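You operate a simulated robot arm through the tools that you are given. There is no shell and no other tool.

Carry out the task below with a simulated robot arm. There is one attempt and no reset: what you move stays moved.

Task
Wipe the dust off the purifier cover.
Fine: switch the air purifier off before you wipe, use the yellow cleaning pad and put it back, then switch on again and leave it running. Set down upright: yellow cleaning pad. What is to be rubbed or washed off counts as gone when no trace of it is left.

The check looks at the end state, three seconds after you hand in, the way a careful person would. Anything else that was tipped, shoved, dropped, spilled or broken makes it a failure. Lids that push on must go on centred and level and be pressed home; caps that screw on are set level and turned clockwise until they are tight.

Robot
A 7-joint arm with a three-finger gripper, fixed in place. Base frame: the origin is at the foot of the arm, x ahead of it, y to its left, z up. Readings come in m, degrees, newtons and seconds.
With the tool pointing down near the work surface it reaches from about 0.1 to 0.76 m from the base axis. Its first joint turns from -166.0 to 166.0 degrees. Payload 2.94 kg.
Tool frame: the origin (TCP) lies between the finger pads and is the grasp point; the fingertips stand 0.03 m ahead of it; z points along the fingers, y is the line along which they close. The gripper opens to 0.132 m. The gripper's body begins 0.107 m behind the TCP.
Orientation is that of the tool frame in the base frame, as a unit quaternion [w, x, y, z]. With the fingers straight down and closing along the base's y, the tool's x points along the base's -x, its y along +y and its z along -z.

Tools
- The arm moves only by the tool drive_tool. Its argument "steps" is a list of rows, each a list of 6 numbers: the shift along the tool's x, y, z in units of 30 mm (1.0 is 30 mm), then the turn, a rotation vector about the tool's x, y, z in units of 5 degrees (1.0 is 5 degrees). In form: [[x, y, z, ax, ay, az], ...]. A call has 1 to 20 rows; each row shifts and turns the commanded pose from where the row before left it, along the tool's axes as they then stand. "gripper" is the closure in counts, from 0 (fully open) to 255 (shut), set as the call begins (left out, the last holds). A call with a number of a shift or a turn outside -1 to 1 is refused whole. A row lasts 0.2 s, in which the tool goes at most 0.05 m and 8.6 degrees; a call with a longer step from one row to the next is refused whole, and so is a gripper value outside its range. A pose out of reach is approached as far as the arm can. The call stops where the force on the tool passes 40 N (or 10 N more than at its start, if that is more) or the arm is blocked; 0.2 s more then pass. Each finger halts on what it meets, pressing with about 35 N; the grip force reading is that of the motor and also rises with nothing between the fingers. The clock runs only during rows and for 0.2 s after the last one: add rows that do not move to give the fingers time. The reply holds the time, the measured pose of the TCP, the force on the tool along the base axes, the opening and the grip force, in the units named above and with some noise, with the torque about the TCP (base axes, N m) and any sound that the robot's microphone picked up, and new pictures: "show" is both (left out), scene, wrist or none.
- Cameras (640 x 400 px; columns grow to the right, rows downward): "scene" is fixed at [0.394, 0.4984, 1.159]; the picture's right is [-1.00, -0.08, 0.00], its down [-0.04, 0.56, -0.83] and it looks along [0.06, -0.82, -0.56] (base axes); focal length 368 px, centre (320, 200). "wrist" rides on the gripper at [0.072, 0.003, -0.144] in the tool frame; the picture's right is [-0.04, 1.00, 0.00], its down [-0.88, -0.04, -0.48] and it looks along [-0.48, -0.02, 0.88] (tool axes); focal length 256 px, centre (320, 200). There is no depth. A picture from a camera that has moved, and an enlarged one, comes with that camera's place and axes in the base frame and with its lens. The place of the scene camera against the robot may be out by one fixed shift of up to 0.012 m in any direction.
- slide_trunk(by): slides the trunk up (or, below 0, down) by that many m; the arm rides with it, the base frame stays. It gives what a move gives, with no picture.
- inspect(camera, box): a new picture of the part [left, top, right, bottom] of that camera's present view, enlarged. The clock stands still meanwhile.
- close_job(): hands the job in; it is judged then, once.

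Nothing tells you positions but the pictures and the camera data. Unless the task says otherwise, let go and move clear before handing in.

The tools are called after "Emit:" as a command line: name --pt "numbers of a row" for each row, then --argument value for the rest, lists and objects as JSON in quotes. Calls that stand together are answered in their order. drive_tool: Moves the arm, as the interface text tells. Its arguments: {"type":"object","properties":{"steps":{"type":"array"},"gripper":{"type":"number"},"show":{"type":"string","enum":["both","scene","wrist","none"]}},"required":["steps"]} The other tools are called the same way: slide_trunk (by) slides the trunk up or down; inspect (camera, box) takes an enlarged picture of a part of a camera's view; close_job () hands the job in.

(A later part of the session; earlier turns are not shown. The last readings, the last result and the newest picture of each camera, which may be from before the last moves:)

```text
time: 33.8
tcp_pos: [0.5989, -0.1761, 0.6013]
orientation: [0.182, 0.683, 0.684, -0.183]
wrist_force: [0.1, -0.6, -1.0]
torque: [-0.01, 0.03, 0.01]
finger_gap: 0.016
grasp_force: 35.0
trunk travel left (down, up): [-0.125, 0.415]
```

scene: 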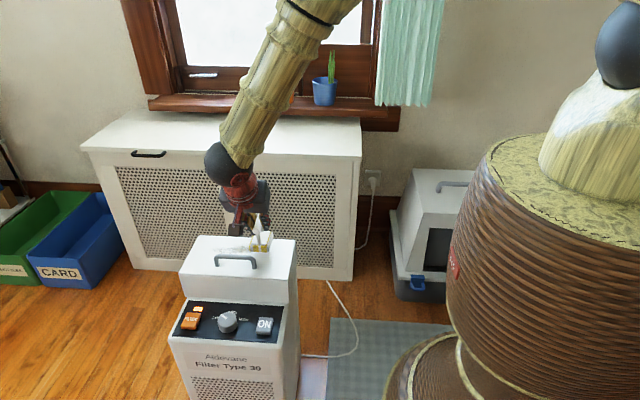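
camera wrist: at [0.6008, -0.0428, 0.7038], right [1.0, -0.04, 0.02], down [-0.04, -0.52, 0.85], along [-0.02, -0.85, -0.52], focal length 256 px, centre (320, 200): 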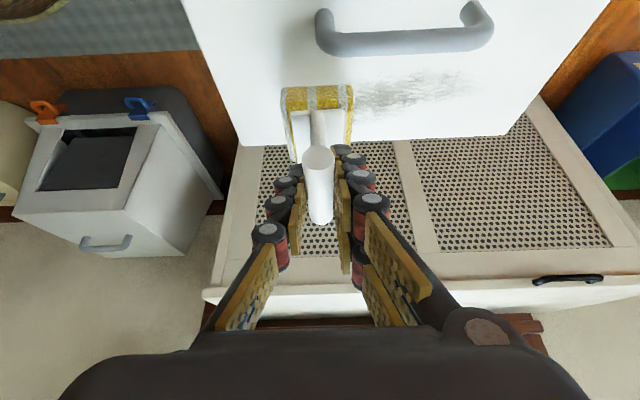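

No contact yet at TCP z 0.601. I'll go on down in 1.5 mm steps.

Emit:
drive_tool --pt "0.025 0 0.0433 0 0 0" --pt "0.025 0 0.0433 0 0 0" --pt "0.025 0 0.0433 0 0 0" --pt "0.025 0 0.0433 0 0 0" --pt "0 0 0 0 0 0" --gripper 255 --show "none"

Emit:
inspect --camera "scene" --box '[200, 210, 310, 290]'

```text
time: 35.0
tcp_pos: [0.598, -0.1772, 0.5963]
orientation: [0.183, 0.682, 0.684, -0.182]
wrist_force: [0.2, -0.1, -0.3]
torque: [0.02, 0.03, 0.03]
finger_gap: 0.0158
grasp_force: 34.8
trunk travel left (down, up): [-0.125, 0.415]
```

```text
5.00 times, centred on (255, 250) of scene
camera zoom: at [0.394, 0.4984, 1.159], right [-1.0, -0.08, 0.0], down [-0.04, 0.56, -0.83], along [0.06, -0.82, -0.56], focal length 1842 px, centre (645, -50)
```

zoom: 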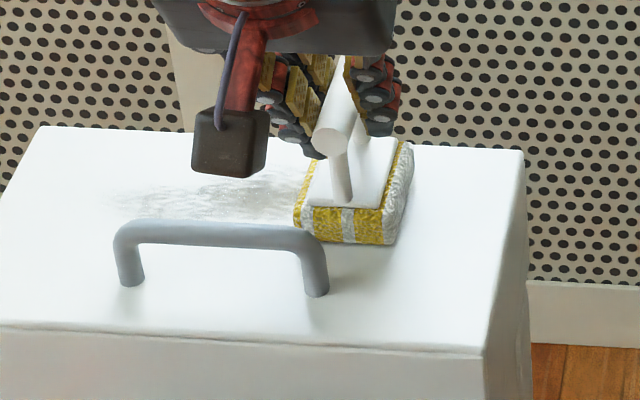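

Very close now. I'll keep the same small steps and watch the force.

Emit:
drive_tool --pt "0.025 0 0.0433 0 0 0" --pt "0.025 0 0.0433 0 0 0" --pt "0 0 0 0 0 0" --gripper 255 --show "none"

```text
time: 35.8
tcp_pos: [0.5988, -0.1771, 0.595]
orientation: [0.185, 0.683, 0.683, -0.182]
wrist_force: [-4.3, 1.6, 20.4]
torque: [-0.03, -0.03, -0.05]
finger_gap: 0.016
grasp_force: 34.8
trunk travel left (down, up): [-0.125, 0.415]
```

Contact is at TCP z ≈ 0.595 with about 20 N. I'll ease off about 1 mm and start wiping slowly along +x through the dust.

Emit:
drive_tool --pt "-0.0167 0 -0.0289 0 0 0" --pt "0 0.3 0 0 0 0" --pt "0 0.3 0 0 0 0" --pt "0 0.3 0 0 0 0" --pt "0 0.3 0 0 0 0" --gripper 255 --show "wrist"

Emit:
inspect --camera "scene" --box '[190, 210, 310, 290]'

```text
time: 37.0
tcp_pos: [0.6336, -0.1765, 0.5944]
orientation: [0.184, 0.683, 0.683, -0.183]
wrist_force: [-4.9, -0.3, 15.8]
torque: [-0.17, -0.05, -0.06]
finger_gap: 0.0158
grasp_force: 35.2
trunk travel left (down, up): [-0.125, 0.415]
camera wrist: at [0.636, -0.0421, 0.6826], right [1.0, -0.04, 0.02], down [-0.04, -0.52, 0.85], along [-0.02, -0.85, -0.52], focal length 256 px, centre (320, 200)
```

wrist: 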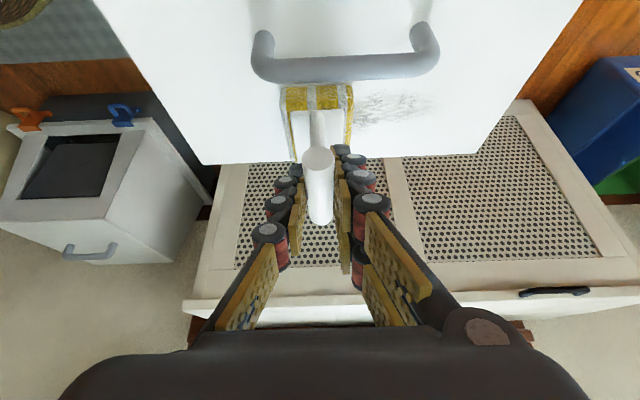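

```text
5.00 times, centred on (250, 250) of scene
camera zoom: at [0.394, 0.4984, 1.159], right [-1.0, -0.08, 0.0], down [-0.04, 0.56, -0.83], along [0.06, -0.82, -0.56], focal length 1842 px, centre (670, -50)
```

zoom: 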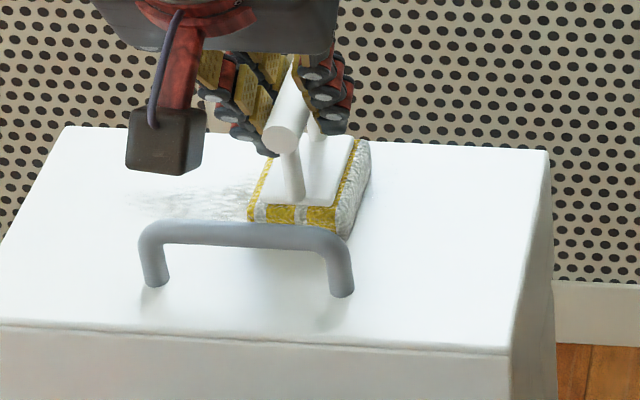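

The swept area comes up clean at about 16 N of pressure. I'll continue the stroke to the far end of the dust.

Emit:
drive_tool --pt "0 0.3 0 0 0 0" --pt "0 0.3 0 0 0 0" --pt "0 0.3 0 0 0 0" --pt "0 0.3 0 0 0 0" --pt "0 0.3 0 0 0 0" --pt "0 0.3 0 0 0 0" --gripper 255 --show "wrist"

Emit:
inspect --camera "scene" --box '[190, 210, 310, 290]'

```text
time: 38.4
tcp_pos: [0.6873, -0.1766, 0.5948]
orientation: [0.183, 0.683, 0.683, -0.182]
wrist_force: [-4.0, 0.4, 14.9]
torque: [-0.16, -0.03, -0.04]
finger_gap: 0.0157
grasp_force: 35.1
trunk travel left (down, up): [-0.125, 0.415]
camera wrist: at [0.6901, -0.0426, 0.6824], right [1.0, -0.04, 0.02], down [-0.04, -0.52, 0.85], along [-0.02, -0.85, -0.52], focal length 256 px, centre (320, 200)
```

wrist: 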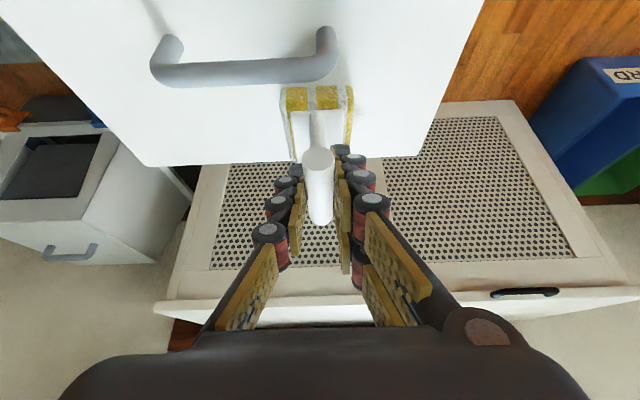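

```text
5.00 times, centred on (250, 250) of scene
camera zoom: at [0.394, 0.4984, 1.159], right [-1.0, -0.08, 0.0], down [-0.04, 0.56, -0.83], along [0.06, -0.82, -0.56], focal length 1842 px, centre (670, -50)
```

zoom: 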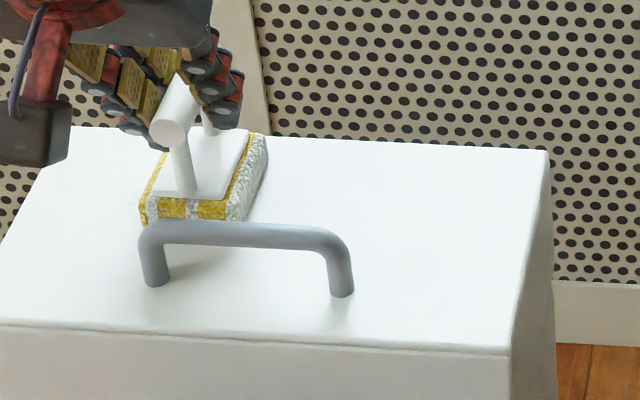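

The area behind the stroke is clean. I'll finish it to the far end, then shift 7 mm towards the cover's handle and wipe back.

Emit:
drive_tool --pt "0 0.3 0 0 0 0" --pt "0 0.3 0 0 0 0" --pt "0 0.3 0 0 0 0" --pt "0 0.3 0 0 0 0" --pt "0 0.3 0 0 0 0" --gripper 255 --show "wrist"

Emit:
inspect --camera "scene" --box '[180, 210, 300, 290]'

Emit:
inspect --camera "wrist" --box '[80, 20, 440, 200]'

```text
time: 39.6
tcp_pos: [0.7322, -0.1762, 0.5943]
orientation: [0.183, 0.683, 0.683, -0.183]
wrist_force: [-2.8, -0.5, 10.3]
torque: [-0.12, -0.09, -0.02]
finger_gap: 0.0161
grasp_force: 34.9
trunk travel left (down, up): [-0.125, 0.415]
camera wrist: at [0.7357, -0.042, 0.6824], right [1.0, -0.04, 0.02], down [-0.04, -0.52, 0.85], along [-0.02, -0.85, -0.52], focal length 256 px, centre (320, 200)
```

wrist: 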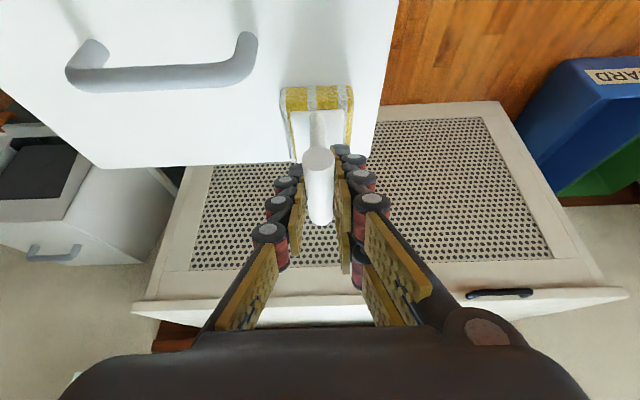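

```text
5.00 times, centred on (240, 250) of scene
camera zoom: at [0.394, 0.4984, 1.159], right [-1.0, -0.08, 0.0], down [-0.04, 0.56, -0.83], along [0.06, -0.82, -0.56], focal length 1842 px, centre (720, -50)
```

zoom: 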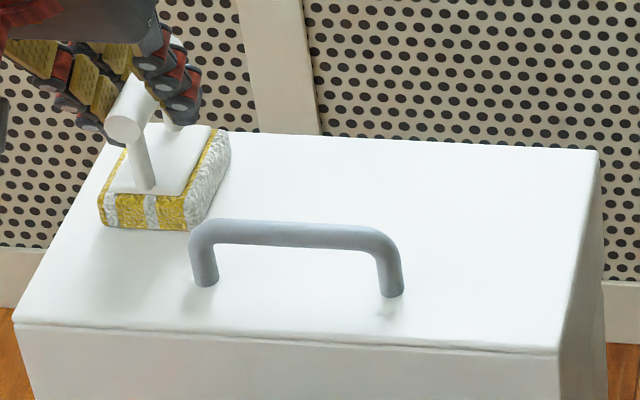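

```text
1.78 times, centred on (260, 110) of wrist
camera zoom: at [0.7357, -0.042, 0.6824], right [1.0, -0.04, 0.02], down [-0.04, -0.52, 0.85], along [-0.02, -0.85, -0.52], focal length 455 px, centre (427, 360)
```

zoom: 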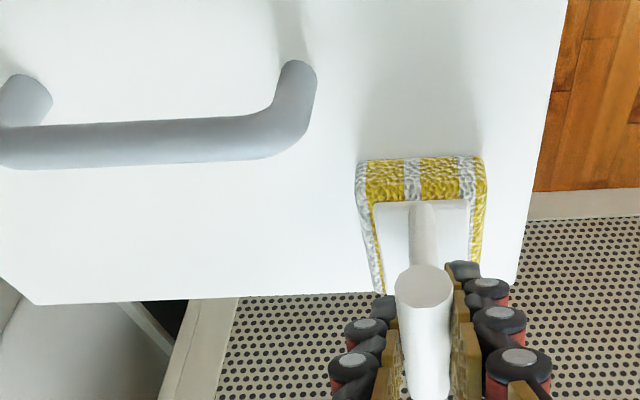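

The cover looks clean behind the pad. To leave no trace I'll wipe back with an offset of +7 mm in y, then forward again with -12 mm.

Emit:
drive_tool --pt "0.2 0 -0.117 0 0 0" --pt "0 -0.3 0 0 0 0" --pt "0 -0.3 0 0 0 0" --pt "0 -0.3 0 0 0 0" --pt "0 -0.3 0 0 0 0" --pt "0 -0.3 0 0 0 0" --pt "0 -0.3 0 0 0 0" --pt "0 -0.3 0 0 0 0" --pt "0 -0.3 0 0 0 0" --pt "0 -0.3 0 0 0 0" --pt "0 -0.3 0 0 0 0" --pt "0 -0.3 0 0 0 0" --pt "0 -0.3 0 0 0 0" --pt "0 -0.3 0 0 0 0" --pt "0 -0.3 0 0 0 0" --pt "0 -0.3 0 0 0 0" --gripper 255 --show "wrist"

Emit:
inspect --camera "scene" --box '[180, 210, 300, 290]'

```text
time: 43.0
tcp_pos: [0.599, -0.1702, 0.5947]
orientation: [0.183, 0.683, 0.683, -0.184]
wrist_force: [3.2, 1.6, 14.5]
torque: [-0.02, 0.03, 0.02]
finger_gap: 0.0158
grasp_force: 35.1
trunk travel left (down, up): [-0.125, 0.415]
camera wrist: at [0.6005, -0.0356, 0.682], right [1.0, -0.04, 0.02], down [-0.04, -0.52, 0.85], along [-0.02, -0.85, -0.52], focal length 256 px, centre (320, 200)
```

wrist: 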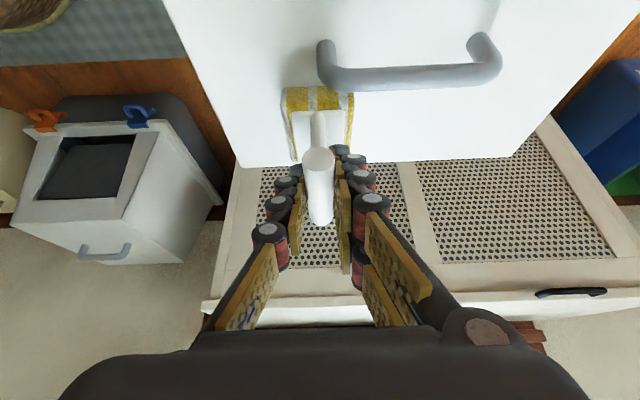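

```text
5.00 times, centred on (240, 250) of scene
camera zoom: at [0.394, 0.4984, 1.159], right [-1.0, -0.08, 0.0], down [-0.04, 0.56, -0.83], along [0.06, -0.82, -0.56], focal length 1842 px, centre (720, -50)
```

zoom: 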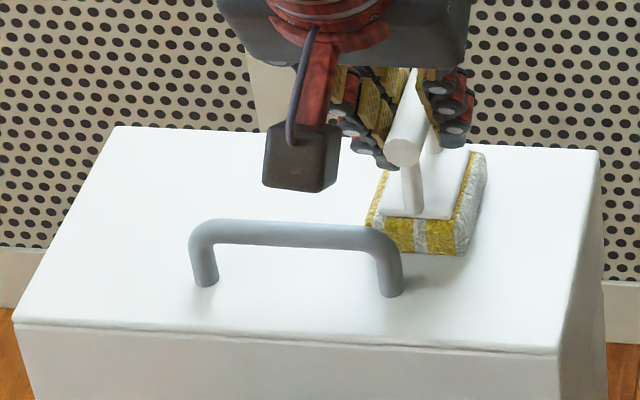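

The cover is clean here too. One last forward stroke on the far side of the strip.

Emit:
drive_tool --pt "-0.26 0 0.15 0 0 0" --pt "-0.23 0 0.133 0 0 0" --pt "0 0.3 0 0 0 0" --pt "0 0.3 0 0 0 0" --pt "0 0.3 0 0 0 0" --pt "0 0.3 0 0 0 0" --pt "0 0.3 0 0 0 0" --pt "0 0.3 0 0 0 0" --pt "0 0.3 0 0 0 0" --pt "0 0.3 0 0 0 0" --pt "0 0.3 0 0 0 0" --pt "0 0.3 0 0 0 0" --pt "0 0.3 0 0 0 0" --pt "0 0.3 0 0 0 0" --pt "0 0.3 0 0 0 0" --pt "0 0.3 0 0 0 0" --pt "0 0.3 0 0 0 0" --gripper 255 --show "wrist"

```text
time: 46.6
tcp_pos: [0.7346, -0.1863, 0.593]
orientation: [0.183, 0.683, 0.684, -0.183]
wrist_force: [-0.6, -0.1, 1.3]
torque: [-0.06, -0.09, -0.01]
finger_gap: 0.0158
grasp_force: 35.3
trunk travel left (down, up): [-0.125, 0.415]
camera wrist: at [0.7362, -0.0528, 0.682], right [1.0, -0.04, 0.02], down [-0.04, -0.52, 0.85], along [-0.02, -0.85, -0.52], focal length 256 px, centre (320, 200)
```

wrist: 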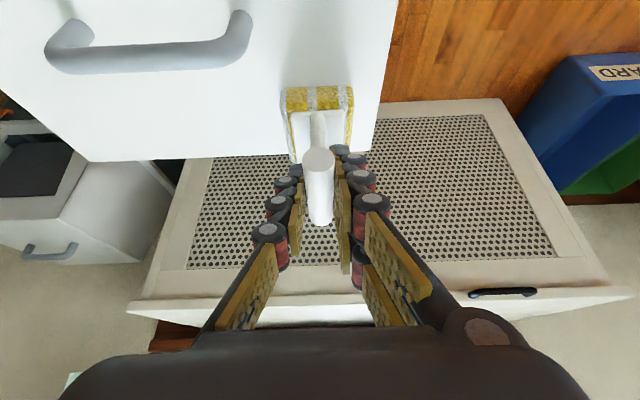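

All strokes are done. I'll lift straight up and check the cover and how the pad is held.

Emit:
drive_tool --pt "-0.25 0 -0.433 0 0 0" --pt "-0.5 0 -0.866 0 0 0" --pt "-0.5 0 -0.866 0 0 0" --pt "-0.5 0 -0.866 0 0 0" --pt "-0.5 0 -0.866 0 0 0" --pt "-0.5 0 -0.866 0 0 0" --pt "0 0 0 0 0 0" --gripper 255

Emit:
inspect --camera "scene" --box '[180, 220, 310, 300]'

Emit:
inspect --camera "scene" --box '[160, 120, 290, 220]'

Emit:
inspect --camera "wrist" --box '[260, 70, 380, 230]'

```text
time: 48.2
tcp_pos: [0.7332, -0.187, 0.7574]
orientation: [0.184, 0.683, 0.683, -0.184]
wrist_force: [0.7, -0.7, -0.6]
torque: [-0.01, -0.01, -0.04]
finger_gap: 0.0161
grasp_force: 35.0
trunk travel left (down, up): [-0.125, 0.415]
camera wrist: at [0.7361, -0.0519, 0.8461], right [1.0, -0.04, 0.02], down [-0.04, -0.52, 0.85], along [-0.02, -0.85, -0.52], focal length 256 px, centre (320, 200)
```

scene: 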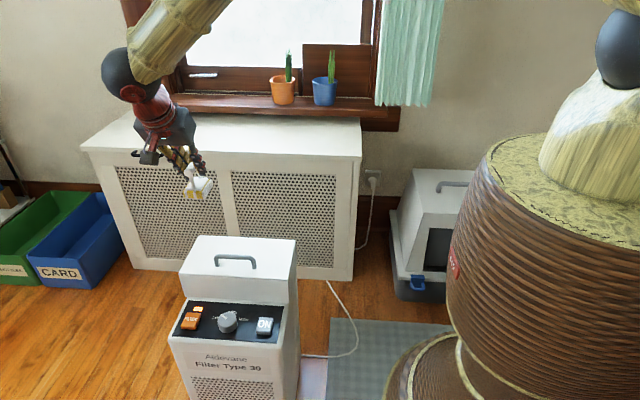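
wrist: 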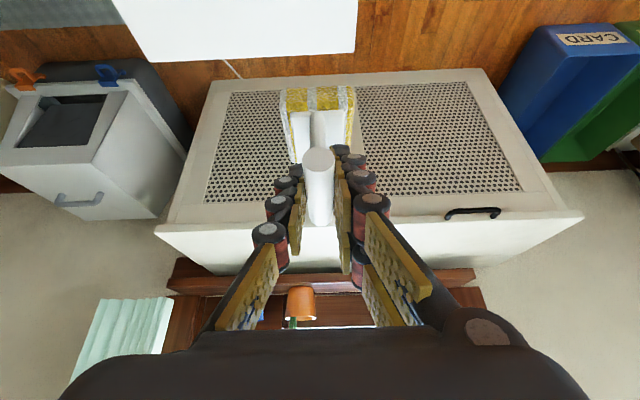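

```text
4.92 times, centred on (245, 260) of scene
camera zoom: at [0.394, 0.4984, 1.159], right [-1.0, -0.08, 0.0], down [-0.04, 0.56, -0.83], along [0.06, -0.82, -0.56], focal length 1813 px, centre (689, -95)
```

zoom: 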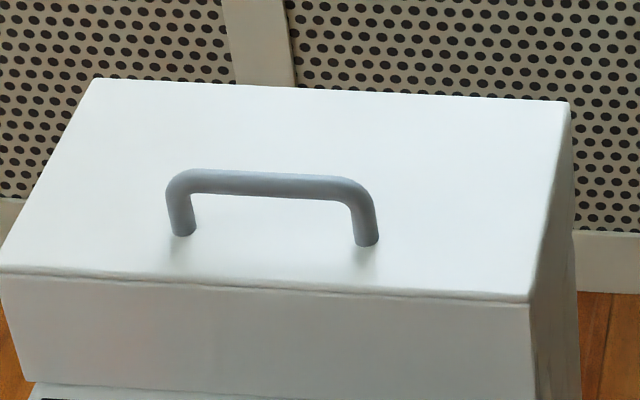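

```text
4.00 times, centred on (225, 170) of scene
camera zoom: at [0.394, 0.4984, 1.159], right [-1.0, -0.08, 0.0], down [-0.04, 0.56, -0.83], along [0.06, -0.82, -0.56], focal length 1473 px, centre (700, 320)
```

zoom: 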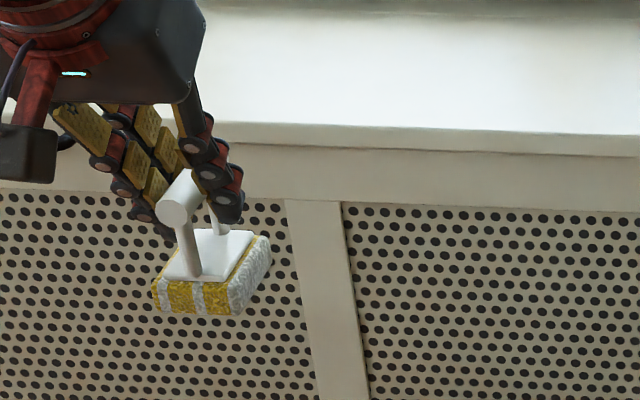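

```text
2.50 times, centred on (320, 150) of wrist
camera zoom: at [0.7361, -0.0519, 0.8461], right [1.0, -0.04, 0.02], down [-0.04, -0.52, 0.85], along [-0.02, -0.85, -0.52], focal length 640 px, centre (320, 325)
```

zoom: 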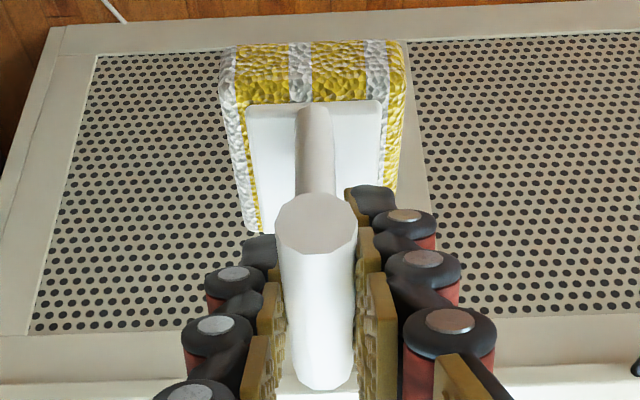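

The cover shows no trace of dust and the pad is still held straight. I'll carry it back above its original spot on the cabinet.

Emit:
drive_tool --pt "-0.775 -0.4126 0.439 0 0 0" --pt "-0.775 -0.4126 0.439 0 0 0" --pt "-0.775 -0.4126 0.439 0 0 0" --pt "-0.775 -0.4126 0.439 0 0 0" --pt "-0.775 -0.4126 0.439 0 0 0" --pt "-0.775 -0.4126 0.439 0 0 0" --pt "-0.775 -0.4126 0.439 0 0 0" --pt "-0.775 -0.4126 0.439 0 0 0" --pt "-0.775 -0.4126 0.439 0 0 0" --pt "-0.775 -0.4126 0.439 0 0 0" --pt "-0.775 -0.4126 0.439 0 0 0" --pt "-0.775 -0.4126 0.439 0 0 0" --pt "-0.775 -0.4126 0.439 0 0 0" --pt "-0.775 -0.4126 0.439 0 0 0" --pt "-0.775 -0.4126 0.439 0 0 0" --pt "-0.775 -0.4126 0.439 0 0 0" --pt "-0.775 -0.4126 0.439 0 0 0" --pt "-0.775 -0.4126 0.439 0 0 0" --pt "0 0 0 0 0 0" --pt "0 0 0 0 0 0" --gripper 255

Emit:
inspect --camera "scene" --box '[270, 60, 370, 160]'

Emit:
inspect --camera "scene" --box '[180, 220, 310, 300]'

```text
time: 52.4
tcp_pos: [0.5089, -0.667, 0.7614]
orientation: [0.183, 0.682, 0.684, -0.183]
wrist_force: [0.4, 0.4, -0.7]
torque: [0.0, -0.03, -0.01]
finger_gap: 0.0158
grasp_force: 34.8
trunk travel left (down, up): [-0.125, 0.415]
camera wrist: at [0.5126, -0.5327, 0.8496], right [1.0, -0.04, 0.02], down [-0.04, -0.52, 0.85], along [-0.02, -0.85, -0.52], focal length 256 px, centre (320, 200)
```

scene: 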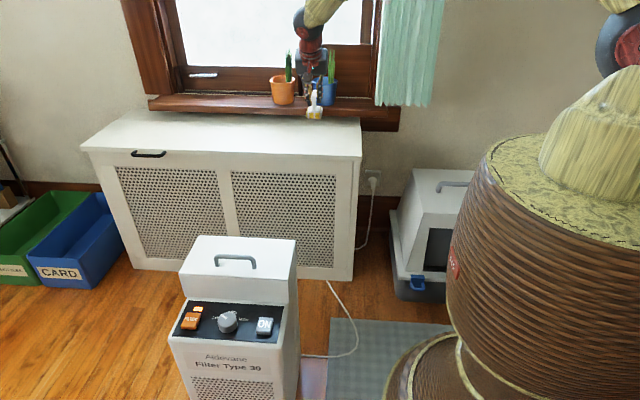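
wrist: 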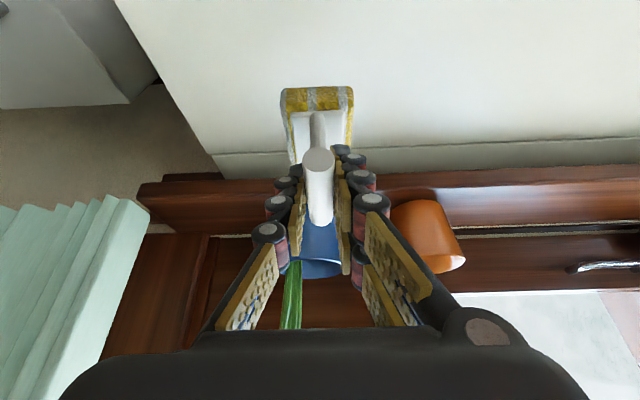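

```text
4.00 times, centred on (320, 110) of scene
camera zoom: at [0.394, 0.4984, 1.159], right [-1.0, -0.08, 0.0], down [-0.04, 0.56, -0.83], along [0.06, -0.82, -0.56], focal length 1473 px, centre (320, 560)
```

zoom: 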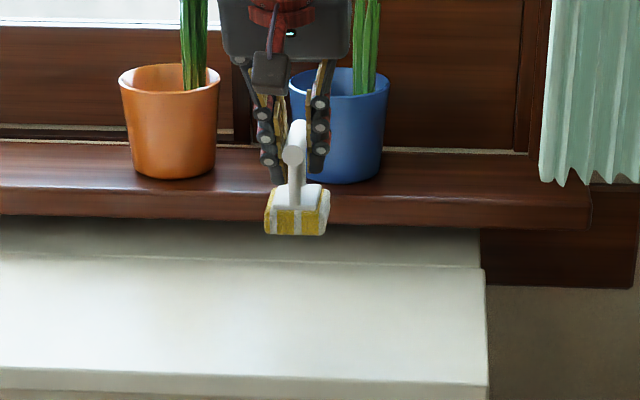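

```text
4.92 times, centred on (245, 260) of scene
camera zoom: at [0.394, 0.4984, 1.159], right [-1.0, -0.08, 0.0], down [-0.04, 0.56, -0.83], along [0.06, -0.82, -0.56], focal length 1813 px, centre (689, -95)
```

zoom: 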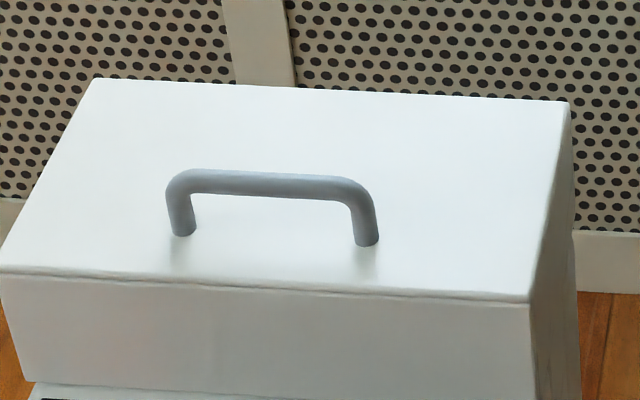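

The pad is right above its original spot, in the same view as when I lifted it. I'll lower it to just above the surface.

Emit:
drive_tool --pt "0.5 0 0.866 0 0 0" --pt "0.5 0 0.866 0 0 0" --pt "0.2 0 0.346 0 0 0" --pt "0.15 0 0.26 0 0 0" --pt "0 0 0 0 0 0" --gripper 255

Emit:
inspect --camera "scene" --box '[270, 80, 370, 160]'

```text
time: 53.6
tcp_pos: [0.5103, -0.6679, 0.6823]
orientation: [0.184, 0.682, 0.684, -0.183]
wrist_force: [-0.1, 0.0, -0.4]
torque: [-0.01, 0.0, 0.01]
finger_gap: 0.0159
grasp_force: 35.2
trunk travel left (down, up): [-0.125, 0.415]
camera wrist: at [0.5127, -0.5333, 0.7689], right [1.0, -0.04, 0.02], down [-0.04, -0.52, 0.85], along [-0.02, -0.85, -0.52], focal length 256 px, centre (320, 200)
```

scene: 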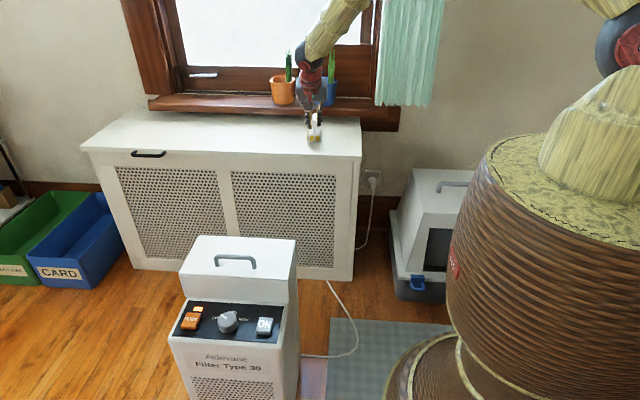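
wrist: 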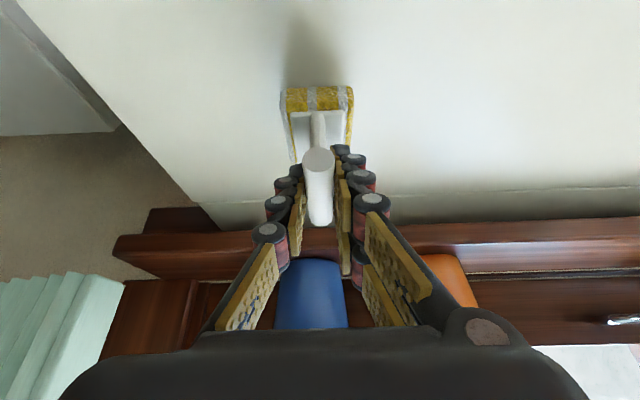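

```text
5.00 times, centred on (320, 120) of scene
camera zoom: at [0.394, 0.4984, 1.159], right [-1.0, -0.08, 0.0], down [-0.04, 0.56, -0.83], along [0.06, -0.82, -0.56], focal length 1842 px, centre (320, 600)
```

zoom: 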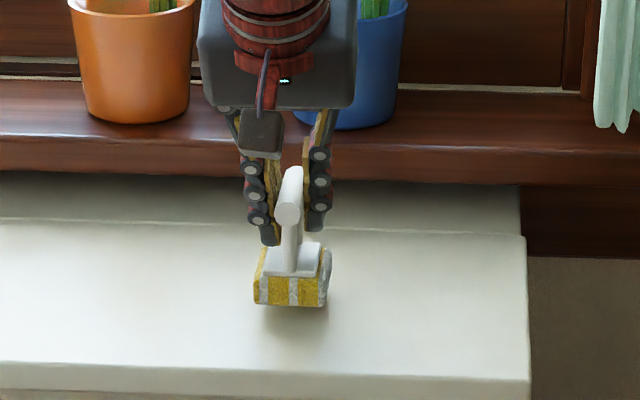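

There's about 1 cm to go, so I'll lower it gently until it touches.

Emit:
drive_tool --pt "0.04 0 0.0693 0 0 0" --pt "0.04 0 0.0693 0 0 0" --pt "0.04 0 0.0693 0 0 0" --pt "0 0 0 0 0 0" --gripper 255 --show "none"

```text
time: 54.6
tcp_pos: [0.511, -0.6685, 0.6736]
orientation: [0.183, 0.682, 0.684, -0.183]
wrist_force: [0.6, 0.1, 0.2]
torque: [0.01, -0.01, -0.02]
finger_gap: 0.0158
grasp_force: 34.5
trunk travel left (down, up): [-0.125, 0.415]
```

Emit:
drive_tool --pt "0.0167 0 0.0289 0 0 0" --pt "0.0167 0 0.0289 0 0 0" --pt "0 0 0 0 0 0" --gripper 255 --show "none"

```text
time: 55.4
tcp_pos: [0.5107, -0.6675, 0.6715]
orientation: [0.183, 0.682, 0.684, -0.183]
wrist_force: [0.6, -0.3, 0.5]
torque: [0.0, 0.02, 0.02]
finger_gap: 0.0156
grasp_force: 35.1
trunk travel left (down, up): [-0.125, 0.415]
```

The TCP is at the original grasp height with no contact felt yet. I'll take two more 1 mm steps.

Emit:
drive_tool --pt "0.0167 0 0.0289 0 0 0" --pt "0 0 0 0 0 0" --gripper 255 --show "none"

Emit:
inspect --camera "scene" --box '[285, 100, 345, 150]'

```text
time: 56.0
tcp_pos: [0.5096, -0.6673, 0.67]
orientation: [0.183, 0.682, 0.684, -0.183]
wrist_force: [-0.2, 0.4, -0.2]
torque: [0.0, -0.01, 0.02]
finger_gap: 0.0157
grasp_force: 34.9
trunk travel left (down, up): [-0.125, 0.415]
```

```text
8.00 times, centred on (315, 125) of scene
camera zoom: at [0.394, 0.4984, 1.159], right [-1.0, -0.08, 0.0], down [-0.04, 0.56, -0.83], along [0.06, -0.82, -0.56], focal length 2946 px, centre (360, 800)
```

zoom: 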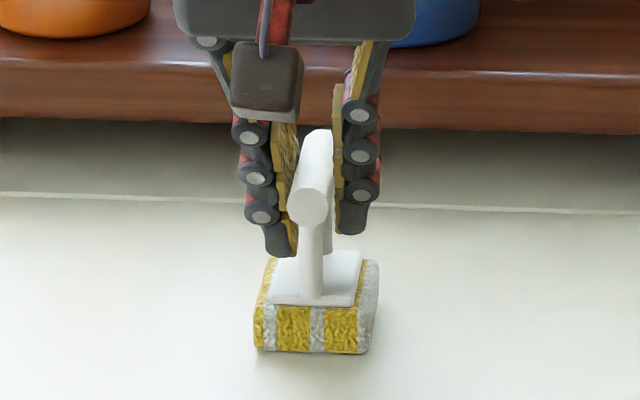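

The picture already matches the original placement. I'll lower slightly more until the force shows contact.

Emit:
drive_tool --pt "0.0167 0 0.0289 0 0 0" --pt "0 0 0 0 0 0" --gripper 255 --show "none"

```text
time: 56.6
tcp_pos: [0.509, -0.6683, 0.6694]
orientation: [0.183, 0.683, 0.683, -0.183]
wrist_force: [0.1, -0.1, 2.7]
torque: [0.04, -0.03, 0.04]
finger_gap: 0.0157
grasp_force: 34.9
trunk travel left (down, up): [-0.125, 0.415]
```

Contact is light at 2.7 N, so the pad is resting on the cabinet. I'll open the fingers.

Emit:
drive_tool --pt "0 0 0 0 0 0" --pt "0 0 0 0 0 0" --pt "0 0 0 0 0 0" --pt "0 0 0 0 0 0" --pt "0 0 0 0 0 0" --pt "0 0 0 0 0 0" --pt "0 0 0 0 0 0" --pt "0 0 0 0 0 0" --pt "0 0 0 0 0 0" --gripper 0 --show "wrist"

Emit:
inspect --camera "scene" --box '[285, 100, 345, 150]'

```text
time: 58.6
tcp_pos: [0.5105, -0.6669, 0.6695]
orientation: [0.183, 0.683, 0.683, -0.183]
wrist_force: [0.4, -0.8, 0.1]
torque: [-0.02, -0.02, -0.01]
finger_gap: 0.1322
grasp_force: 0.0
trunk travel left (down, up): [-0.125, 0.415]
camera wrist: at [0.5127, -0.5334, 0.7573], right [1.0, -0.04, 0.02], down [-0.04, -0.52, 0.85], along [-0.02, -0.85, -0.52], focal length 256 px, centre (320, 200)
```

wrist: 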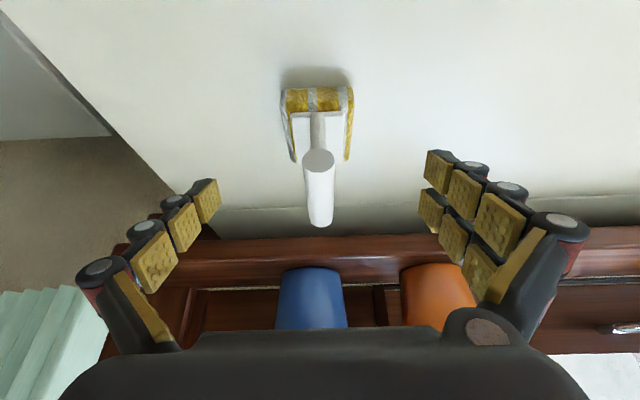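

```text
8.00 times, centred on (315, 125) of scene
camera zoom: at [0.394, 0.4984, 1.159], right [-1.0, -0.08, 0.0], down [-0.04, 0.56, -0.83], along [0.06, -0.82, -0.56], focal length 2946 px, centre (360, 800)
```

zoom: 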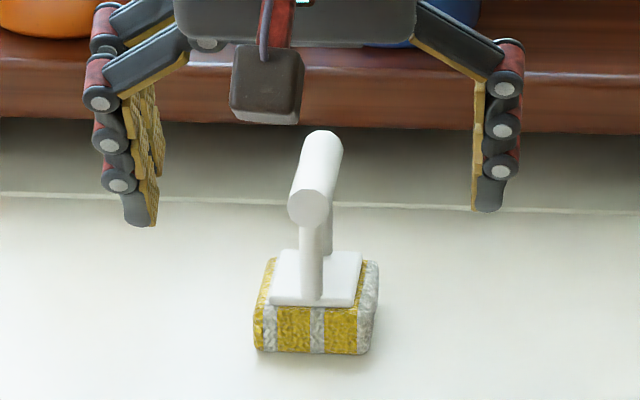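

The pad stands upright exactly where it was. I'll back out along the approach line, return to the open area and undo the tilt.

Emit:
drive_tool --pt "0 0 -0.6 0 0 0" --pt "0 0 -1 0 0 0" --pt "0 0 -1 0 0 0" --pt "0 0 -1 0 0 0" --pt "0 0 -0.4 0 0 0" --pt "0.672 -0.23 -0.666 0 0 0" --pt "0.672 -0.23 -0.666 0 0 0" --pt "0.672 -0.23 -0.666 0 0 0" --pt "0.672 -0.23 -0.666 0 0 0" --pt "0.672 -0.23 -0.666 0 0 0" --pt "0.672 -0.23 -0.666 0 0 0" --pt "0.672 -0.23 -0.666 0 0 0" --pt "0.672 -0.23 -0.666 0 0 0" --pt "0.672 -0.23 -0.666 0 0 0" --pt "0 0 0 0 1 0" --pt "0 0 0 0 1 0" --pt "0 0 0 0 1 0" --pt "0 0 0 0 1 0" --pt "0 0 0 0 1 0" --pt "0 0 0 0 1 0" --gripper 0

Emit:
inspect --camera "scene" --box '[285, 100, 345, 150]'

```text
time: 62.8
tcp_pos: [0.448, -0.3599, 0.8379]
orientation: [-0.001, 0.707, 0.707, 0.0]
wrist_force: [-0.8, 0.1, 0.6]
torque: [0.02, 0.01, 0.02]
finger_gap: 0.1321
grasp_force: 0.1
trunk travel left (down, up): [-0.125, 0.415]
camera wrist: at [0.4509, -0.288, 0.982], right [1.0, -0.04, 0.0], down [-0.04, -0.88, 0.47], along [-0.02, -0.47, -0.88], focal length 256 px, centre (320, 200)
```

scene: 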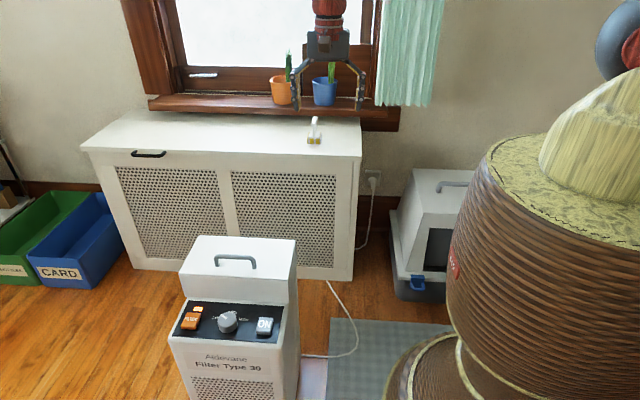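
wrist: 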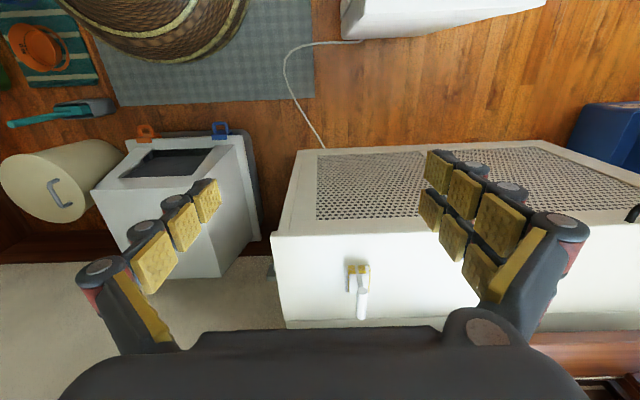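

```text
8.00 times, centred on (315, 125) of scene
camera zoom: at [0.394, 0.4984, 1.159], right [-1.0, -0.08, 0.0], down [-0.04, 0.56, -0.83], along [0.06, -0.82, -0.56], focal length 2946 px, centre (360, 800)
```

zoom: 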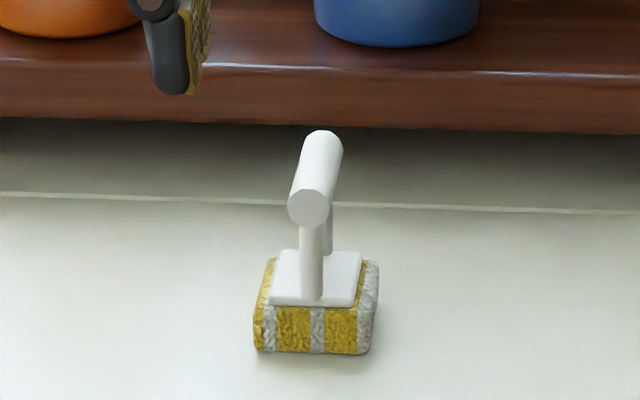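

The pad matches the starting picture. I'll turn the tool back 90°, keeping the fingers open so I can look at the cover from above.

Emit:
drive_tool --pt "0 0 0 0 0 -1" --pt "0 0 0 0 0 -1" --pt "0 0 0 0 0 -1" --pt "0 0 0 0 0 -1" --pt "0 0 0 0 0 -1" --pt "0 0 0 0 0 -1" --pt "0 0 0 0 0 -1" --pt "0 0 0 0 0 -1" --pt "0 0 0 0 0 -1" --pt "0 0 0 0 0 -1" --pt "0 0 0 0 0 -1" --pt "0 0 0 0 0 -1" --pt "0 0 0 0 0 -1" --pt "0 0 0 0 0 -1" --pt "0 0 0 0 0 -1" --pt "0 0 0 0 0 -1" --pt "0 0 0 0 0 -1" --pt "0 0 0 0 0 -1" --pt "0 0 0 0 0 0" --gripper 0 --show "wrist"

```text
time: 66.8
tcp_pos: [0.4485, -0.3597, 0.8385]
orientation: [0.0, -0.002, 1.0, 0.001]
wrist_force: [-0.7, -0.5, -0.3]
torque: [0.01, -0.04, 0.03]
finger_gap: 0.132
grasp_force: 0.0
trunk travel left (down, up): [-0.125, 0.415]
camera wrist: at [0.3753, -0.3571, 0.9818], right [0.04, 1.0, 0.0], down [0.88, -0.04, 0.48], along [0.48, -0.02, -0.88], focal length 256 px, centre (320, 200)
```

wrist: 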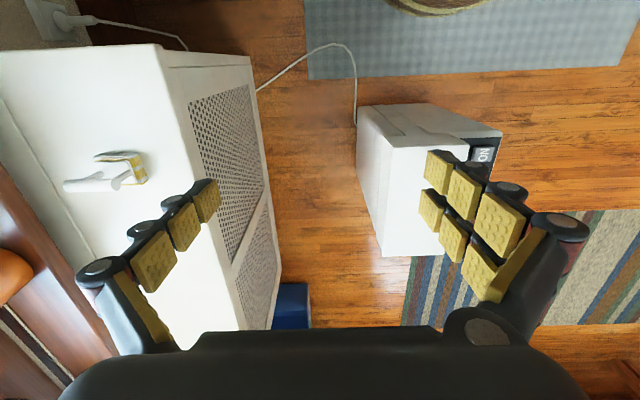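

The orientation is restored. I'll move over the purifier with the fingers open and inspect the cover and panel from above.

Emit:
drive_tool --pt "0 1 0.2 0 0 0" --pt "0 1 0.2 0 0 0" --pt "0 1 0.2 0 0 0" --pt "0 1 0.2 0 0 0" --pt "0 1 0.2 0 0 0" --pt "0 1 0.2 0 0 0" --pt "0 1 0.2 0 0 0" --pt "0 1 0.2 0 0 0" --pt "0 1 0.2 0 0 0" --pt "0 1 0.2 0 0 0" --pt "0 1 0.2 0 0 0" --pt "0 0.5 0.2 0 0 0" --pt "0 0 0 0 0 0" --gripper 0 --show "wrist"

Emit:
inspect --camera "wrist" --box '[195, 160, 315, 290]'

Emit:
inspect --camera "wrist" --box '[280, 140, 370, 260]'

```text
time: 69.6
tcp_pos: [0.448, -0.0155, 0.7658]
orientation: [0.0, 0.0, 1.0, 0.0]
wrist_force: [0.1, 0.7, 0.0]
torque: [-0.02, 0.0, 0.01]
finger_gap: 0.1317
grasp_force: 0.0
trunk travel left (down, up): [-0.125, 0.415]
camera wrist: at [0.3751, -0.0121, 0.9095], right [0.04, 1.0, 0.0], down [0.88, -0.04, 0.48], along [0.47, -0.02, -0.88], focal length 256 px, centre (320, 200)
```

wrist: 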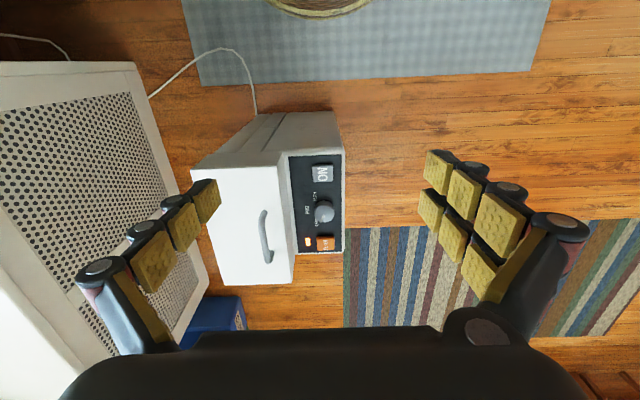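

```text
3.08 times, centred on (255, 225) of wrist
camera zoom: at [0.3751, -0.0121, 0.9095], right [0.04, 1.0, 0.0], down [0.88, -0.04, 0.48], along [0.47, -0.02, -0.88], focal length 788 px, centre (520, 123)
```

zoom: 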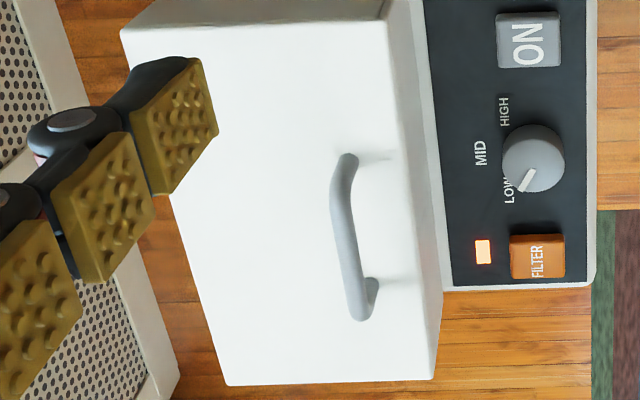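

```text
3.33 times, centred on (325, 200) of wrist
camera zoom: at [0.3751, -0.0121, 0.9095], right [0.04, 1.0, 0.0], down [0.88, -0.04, 0.48], along [0.47, -0.02, -0.88], focal length 853 px, centre (303, 200)
```

zoom: 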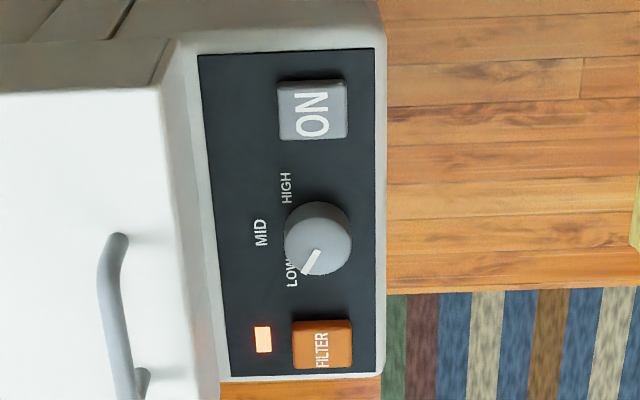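

The cover appears clean and only the green lamp is off. I'll take one higher magnification look at the wiped strip before switching on.

Emit:
inspect --camera "wrist" --box '[205, 170, 285, 290]'

Emit:
inspect --camera "scene" --box '[195, 232, 275, 282]'

```text
3.33 times, centred on (245, 230) of wrist
camera zoom: at [0.3751, -0.0121, 0.9095], right [0.04, 1.0, 0.0], down [0.88, -0.04, 0.48], along [0.47, -0.02, -0.88], focal length 853 px, centre (570, 100)
```

zoom: 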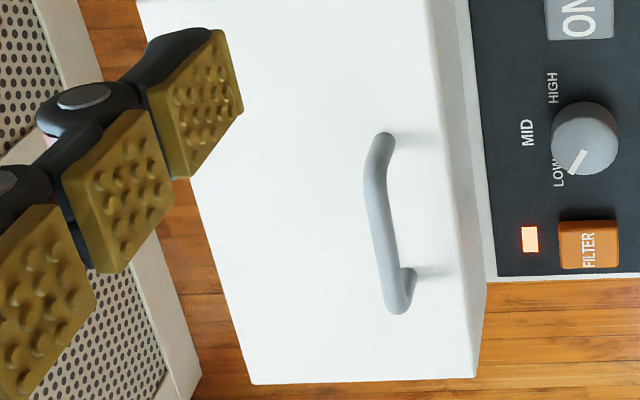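

```text
8.00 times, centred on (235, 257) of scene
camera zoom: at [0.394, 0.4984, 1.159], right [-1.0, -0.08, 0.0], down [-0.04, 0.56, -0.83], along [0.06, -0.82, -0.56], focal length 2946 px, centre (1000, -256)
```

zoom: 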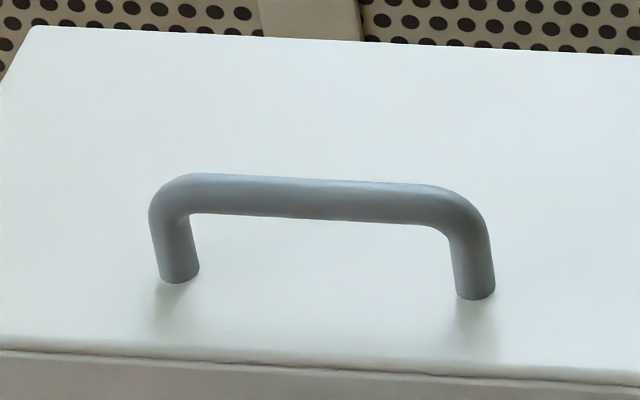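

The cover is spotless, and the ON key is still at (0.565, -0.015). I'll close the fingers and go back above the key.

Emit:
drive_tool --pt "0 0 0 0 0 0" --pt "0 0 0 0 0 0" --pt "0 0 0 0 0 0" --pt "0 0 0 0 0 0" --pt "0 0 0 0 0 0" --pt "-0.483 0 0.855 0 0 0" --pt "-0.483 0 0.855 0 0 0" --pt "-0.483 0 0.855 0 0 0" --pt "-0.483 0 0.855 0 0 0" --pt "-0.483 0 0.855 0 0 0" --pt "-0.483 0 0.855 0 0 0" --pt "-0.483 0 0.855 0 0 0" --pt "-0.483 0 0.855 0 0 0" --pt "0 0 0.8 0 0 0" --pt "0 0 0.8 0 0 0" --pt "0 0 0 0 0 0" --gripper 255

Emit:
inspect --camera "scene" --box '[170, 250, 310, 350]'

```text
time: 73.0
tcp_pos: [0.5638, -0.0157, 0.5126]
orientation: [0.0, 0.0, 1.0, 0.0]
wrist_force: [0.2, -0.3, -0.3]
torque: [0.02, 0.02, -0.04]
finger_gap: 0.0004
grasp_force: 28.6
trunk travel left (down, up): [-0.125, 0.415]
camera wrist: at [0.4912, -0.0123, 0.6562], right [0.04, 1.0, 0.0], down [0.88, -0.04, 0.48], along [0.47, -0.02, -0.88], focal length 256 px, centre (320, 200)
```

scene: 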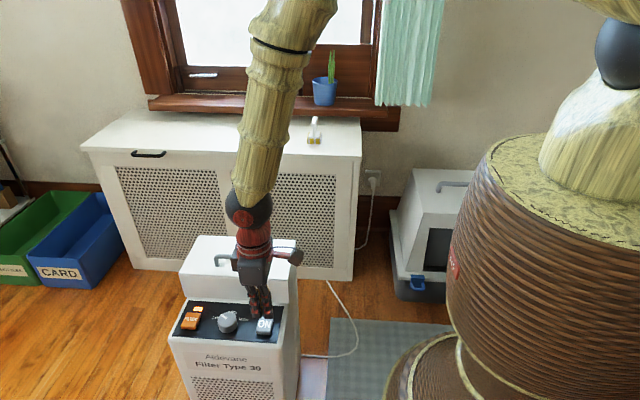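
wrist: 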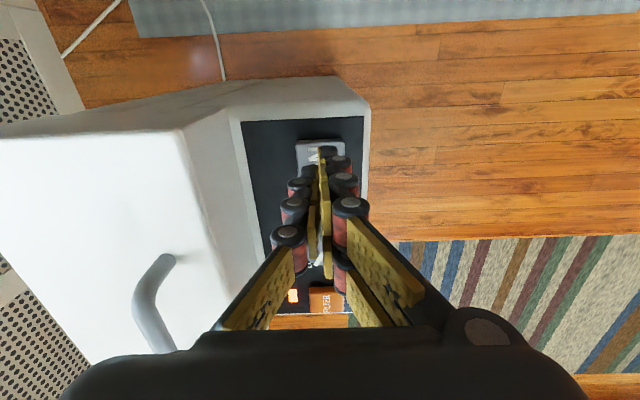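

```text
4.00 times, centred on (240, 300) of scene
camera zoom: at [0.394, 0.4984, 1.159], right [-1.0, -0.08, 0.0], down [-0.04, 0.56, -0.83], along [0.06, -0.82, -0.56], focal length 1473 px, centre (640, -200)
```

zoom: 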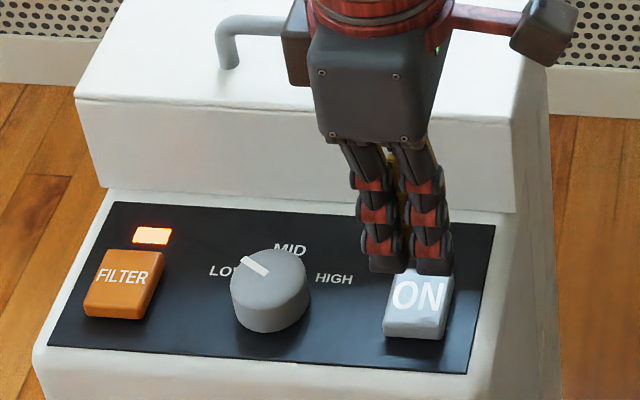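

The fingers are lined up over the key again. I'll go down to just above it, then press with the same small steps as before.

Emit:
drive_tool --pt "0 0 0.3 0 0 0" --pt "0 0 0.3 0 0 0" --pt "0 0 0.3 0 0 0" --pt "0 0 0 0 0 0" --gripper 255 --show "none"

```text
time: 74.0
tcp_pos: [0.5661, -0.0154, 0.4862]
orientation: [0.0, 0.001, 1.0, -0.001]
wrist_force: [-0.1, -0.1, 0.3]
torque: [-0.02, 0.01, -0.01]
finger_gap: 0.0
grasp_force: 28.7
trunk travel left (down, up): [-0.125, 0.415]
```

Emit:
drive_tool --pt "0 0 0.07 0 0 0" --pt "0 0 0.07 0 0 0" --pt "0 0 0.07 0 0 0" --pt "0 0 0 0 0 0" --gripper 255 --show "wrist"

```text
time: 75.0
tcp_pos: [0.5653, -0.015, 0.4799]
orientation: [-0.001, -0.001, 1.0, 0.001]
wrist_force: [0.3, -0.7, 1.2]
torque: [0.01, -0.02, 0.0]
finger_gap: 0.006
grasp_force: 28.7
trunk travel left (down, up): [-0.125, 0.415]
camera wrist: at [0.4913, -0.0121, 0.6236], right [0.04, 1.0, 0.0], down [0.88, -0.04, 0.48], along [0.48, -0.02, -0.88], focal length 256 px, centre (320, 200)
```

wrist: 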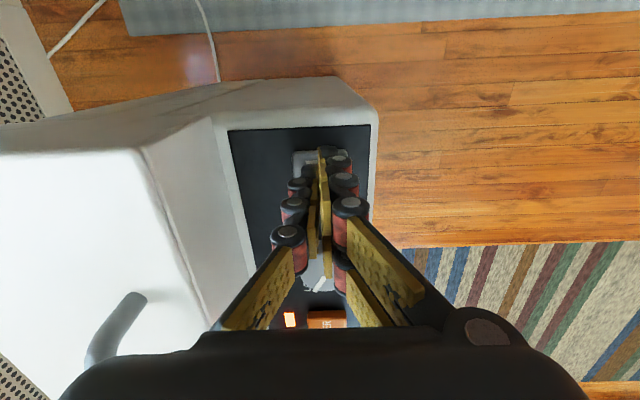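

The fingers are touching the key but there's no click or lamp yet. I'll press one more millimetre at a time.

Emit:
drive_tool --pt "0 0 0.04 0 0 0" --pt "0 0 0 0 0 0" --gripper 255 --show "wrist"

```text
time: 75.6
tcp_pos: [0.5643, -0.0147, 0.4791]
orientation: [0.0, 0.0, 1.0, 0.0]
wrist_force: [0.8, -0.9, 1.8]
torque: [0.02, -0.04, 0.0]
finger_gap: 0.0058
grasp_force: 29.0
trunk travel left (down, up): [-0.125, 0.415]
heard: click
camera wrist: at [0.4912, -0.0121, 0.6224], right [0.04, 1.0, 0.0], down [0.88, -0.04, 0.48], along [0.48, -0.02, -0.88], focal length 256 px, centre (320, 200)
```

wrist: 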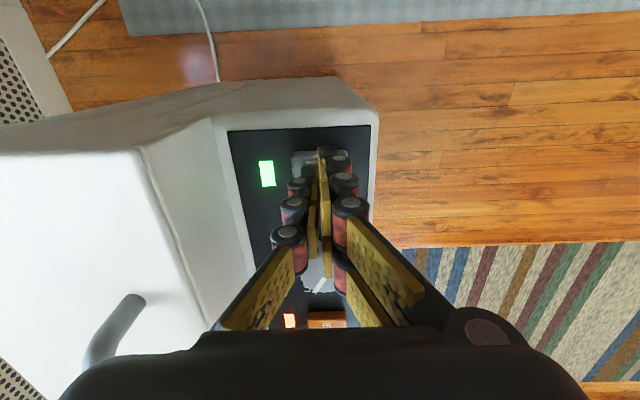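

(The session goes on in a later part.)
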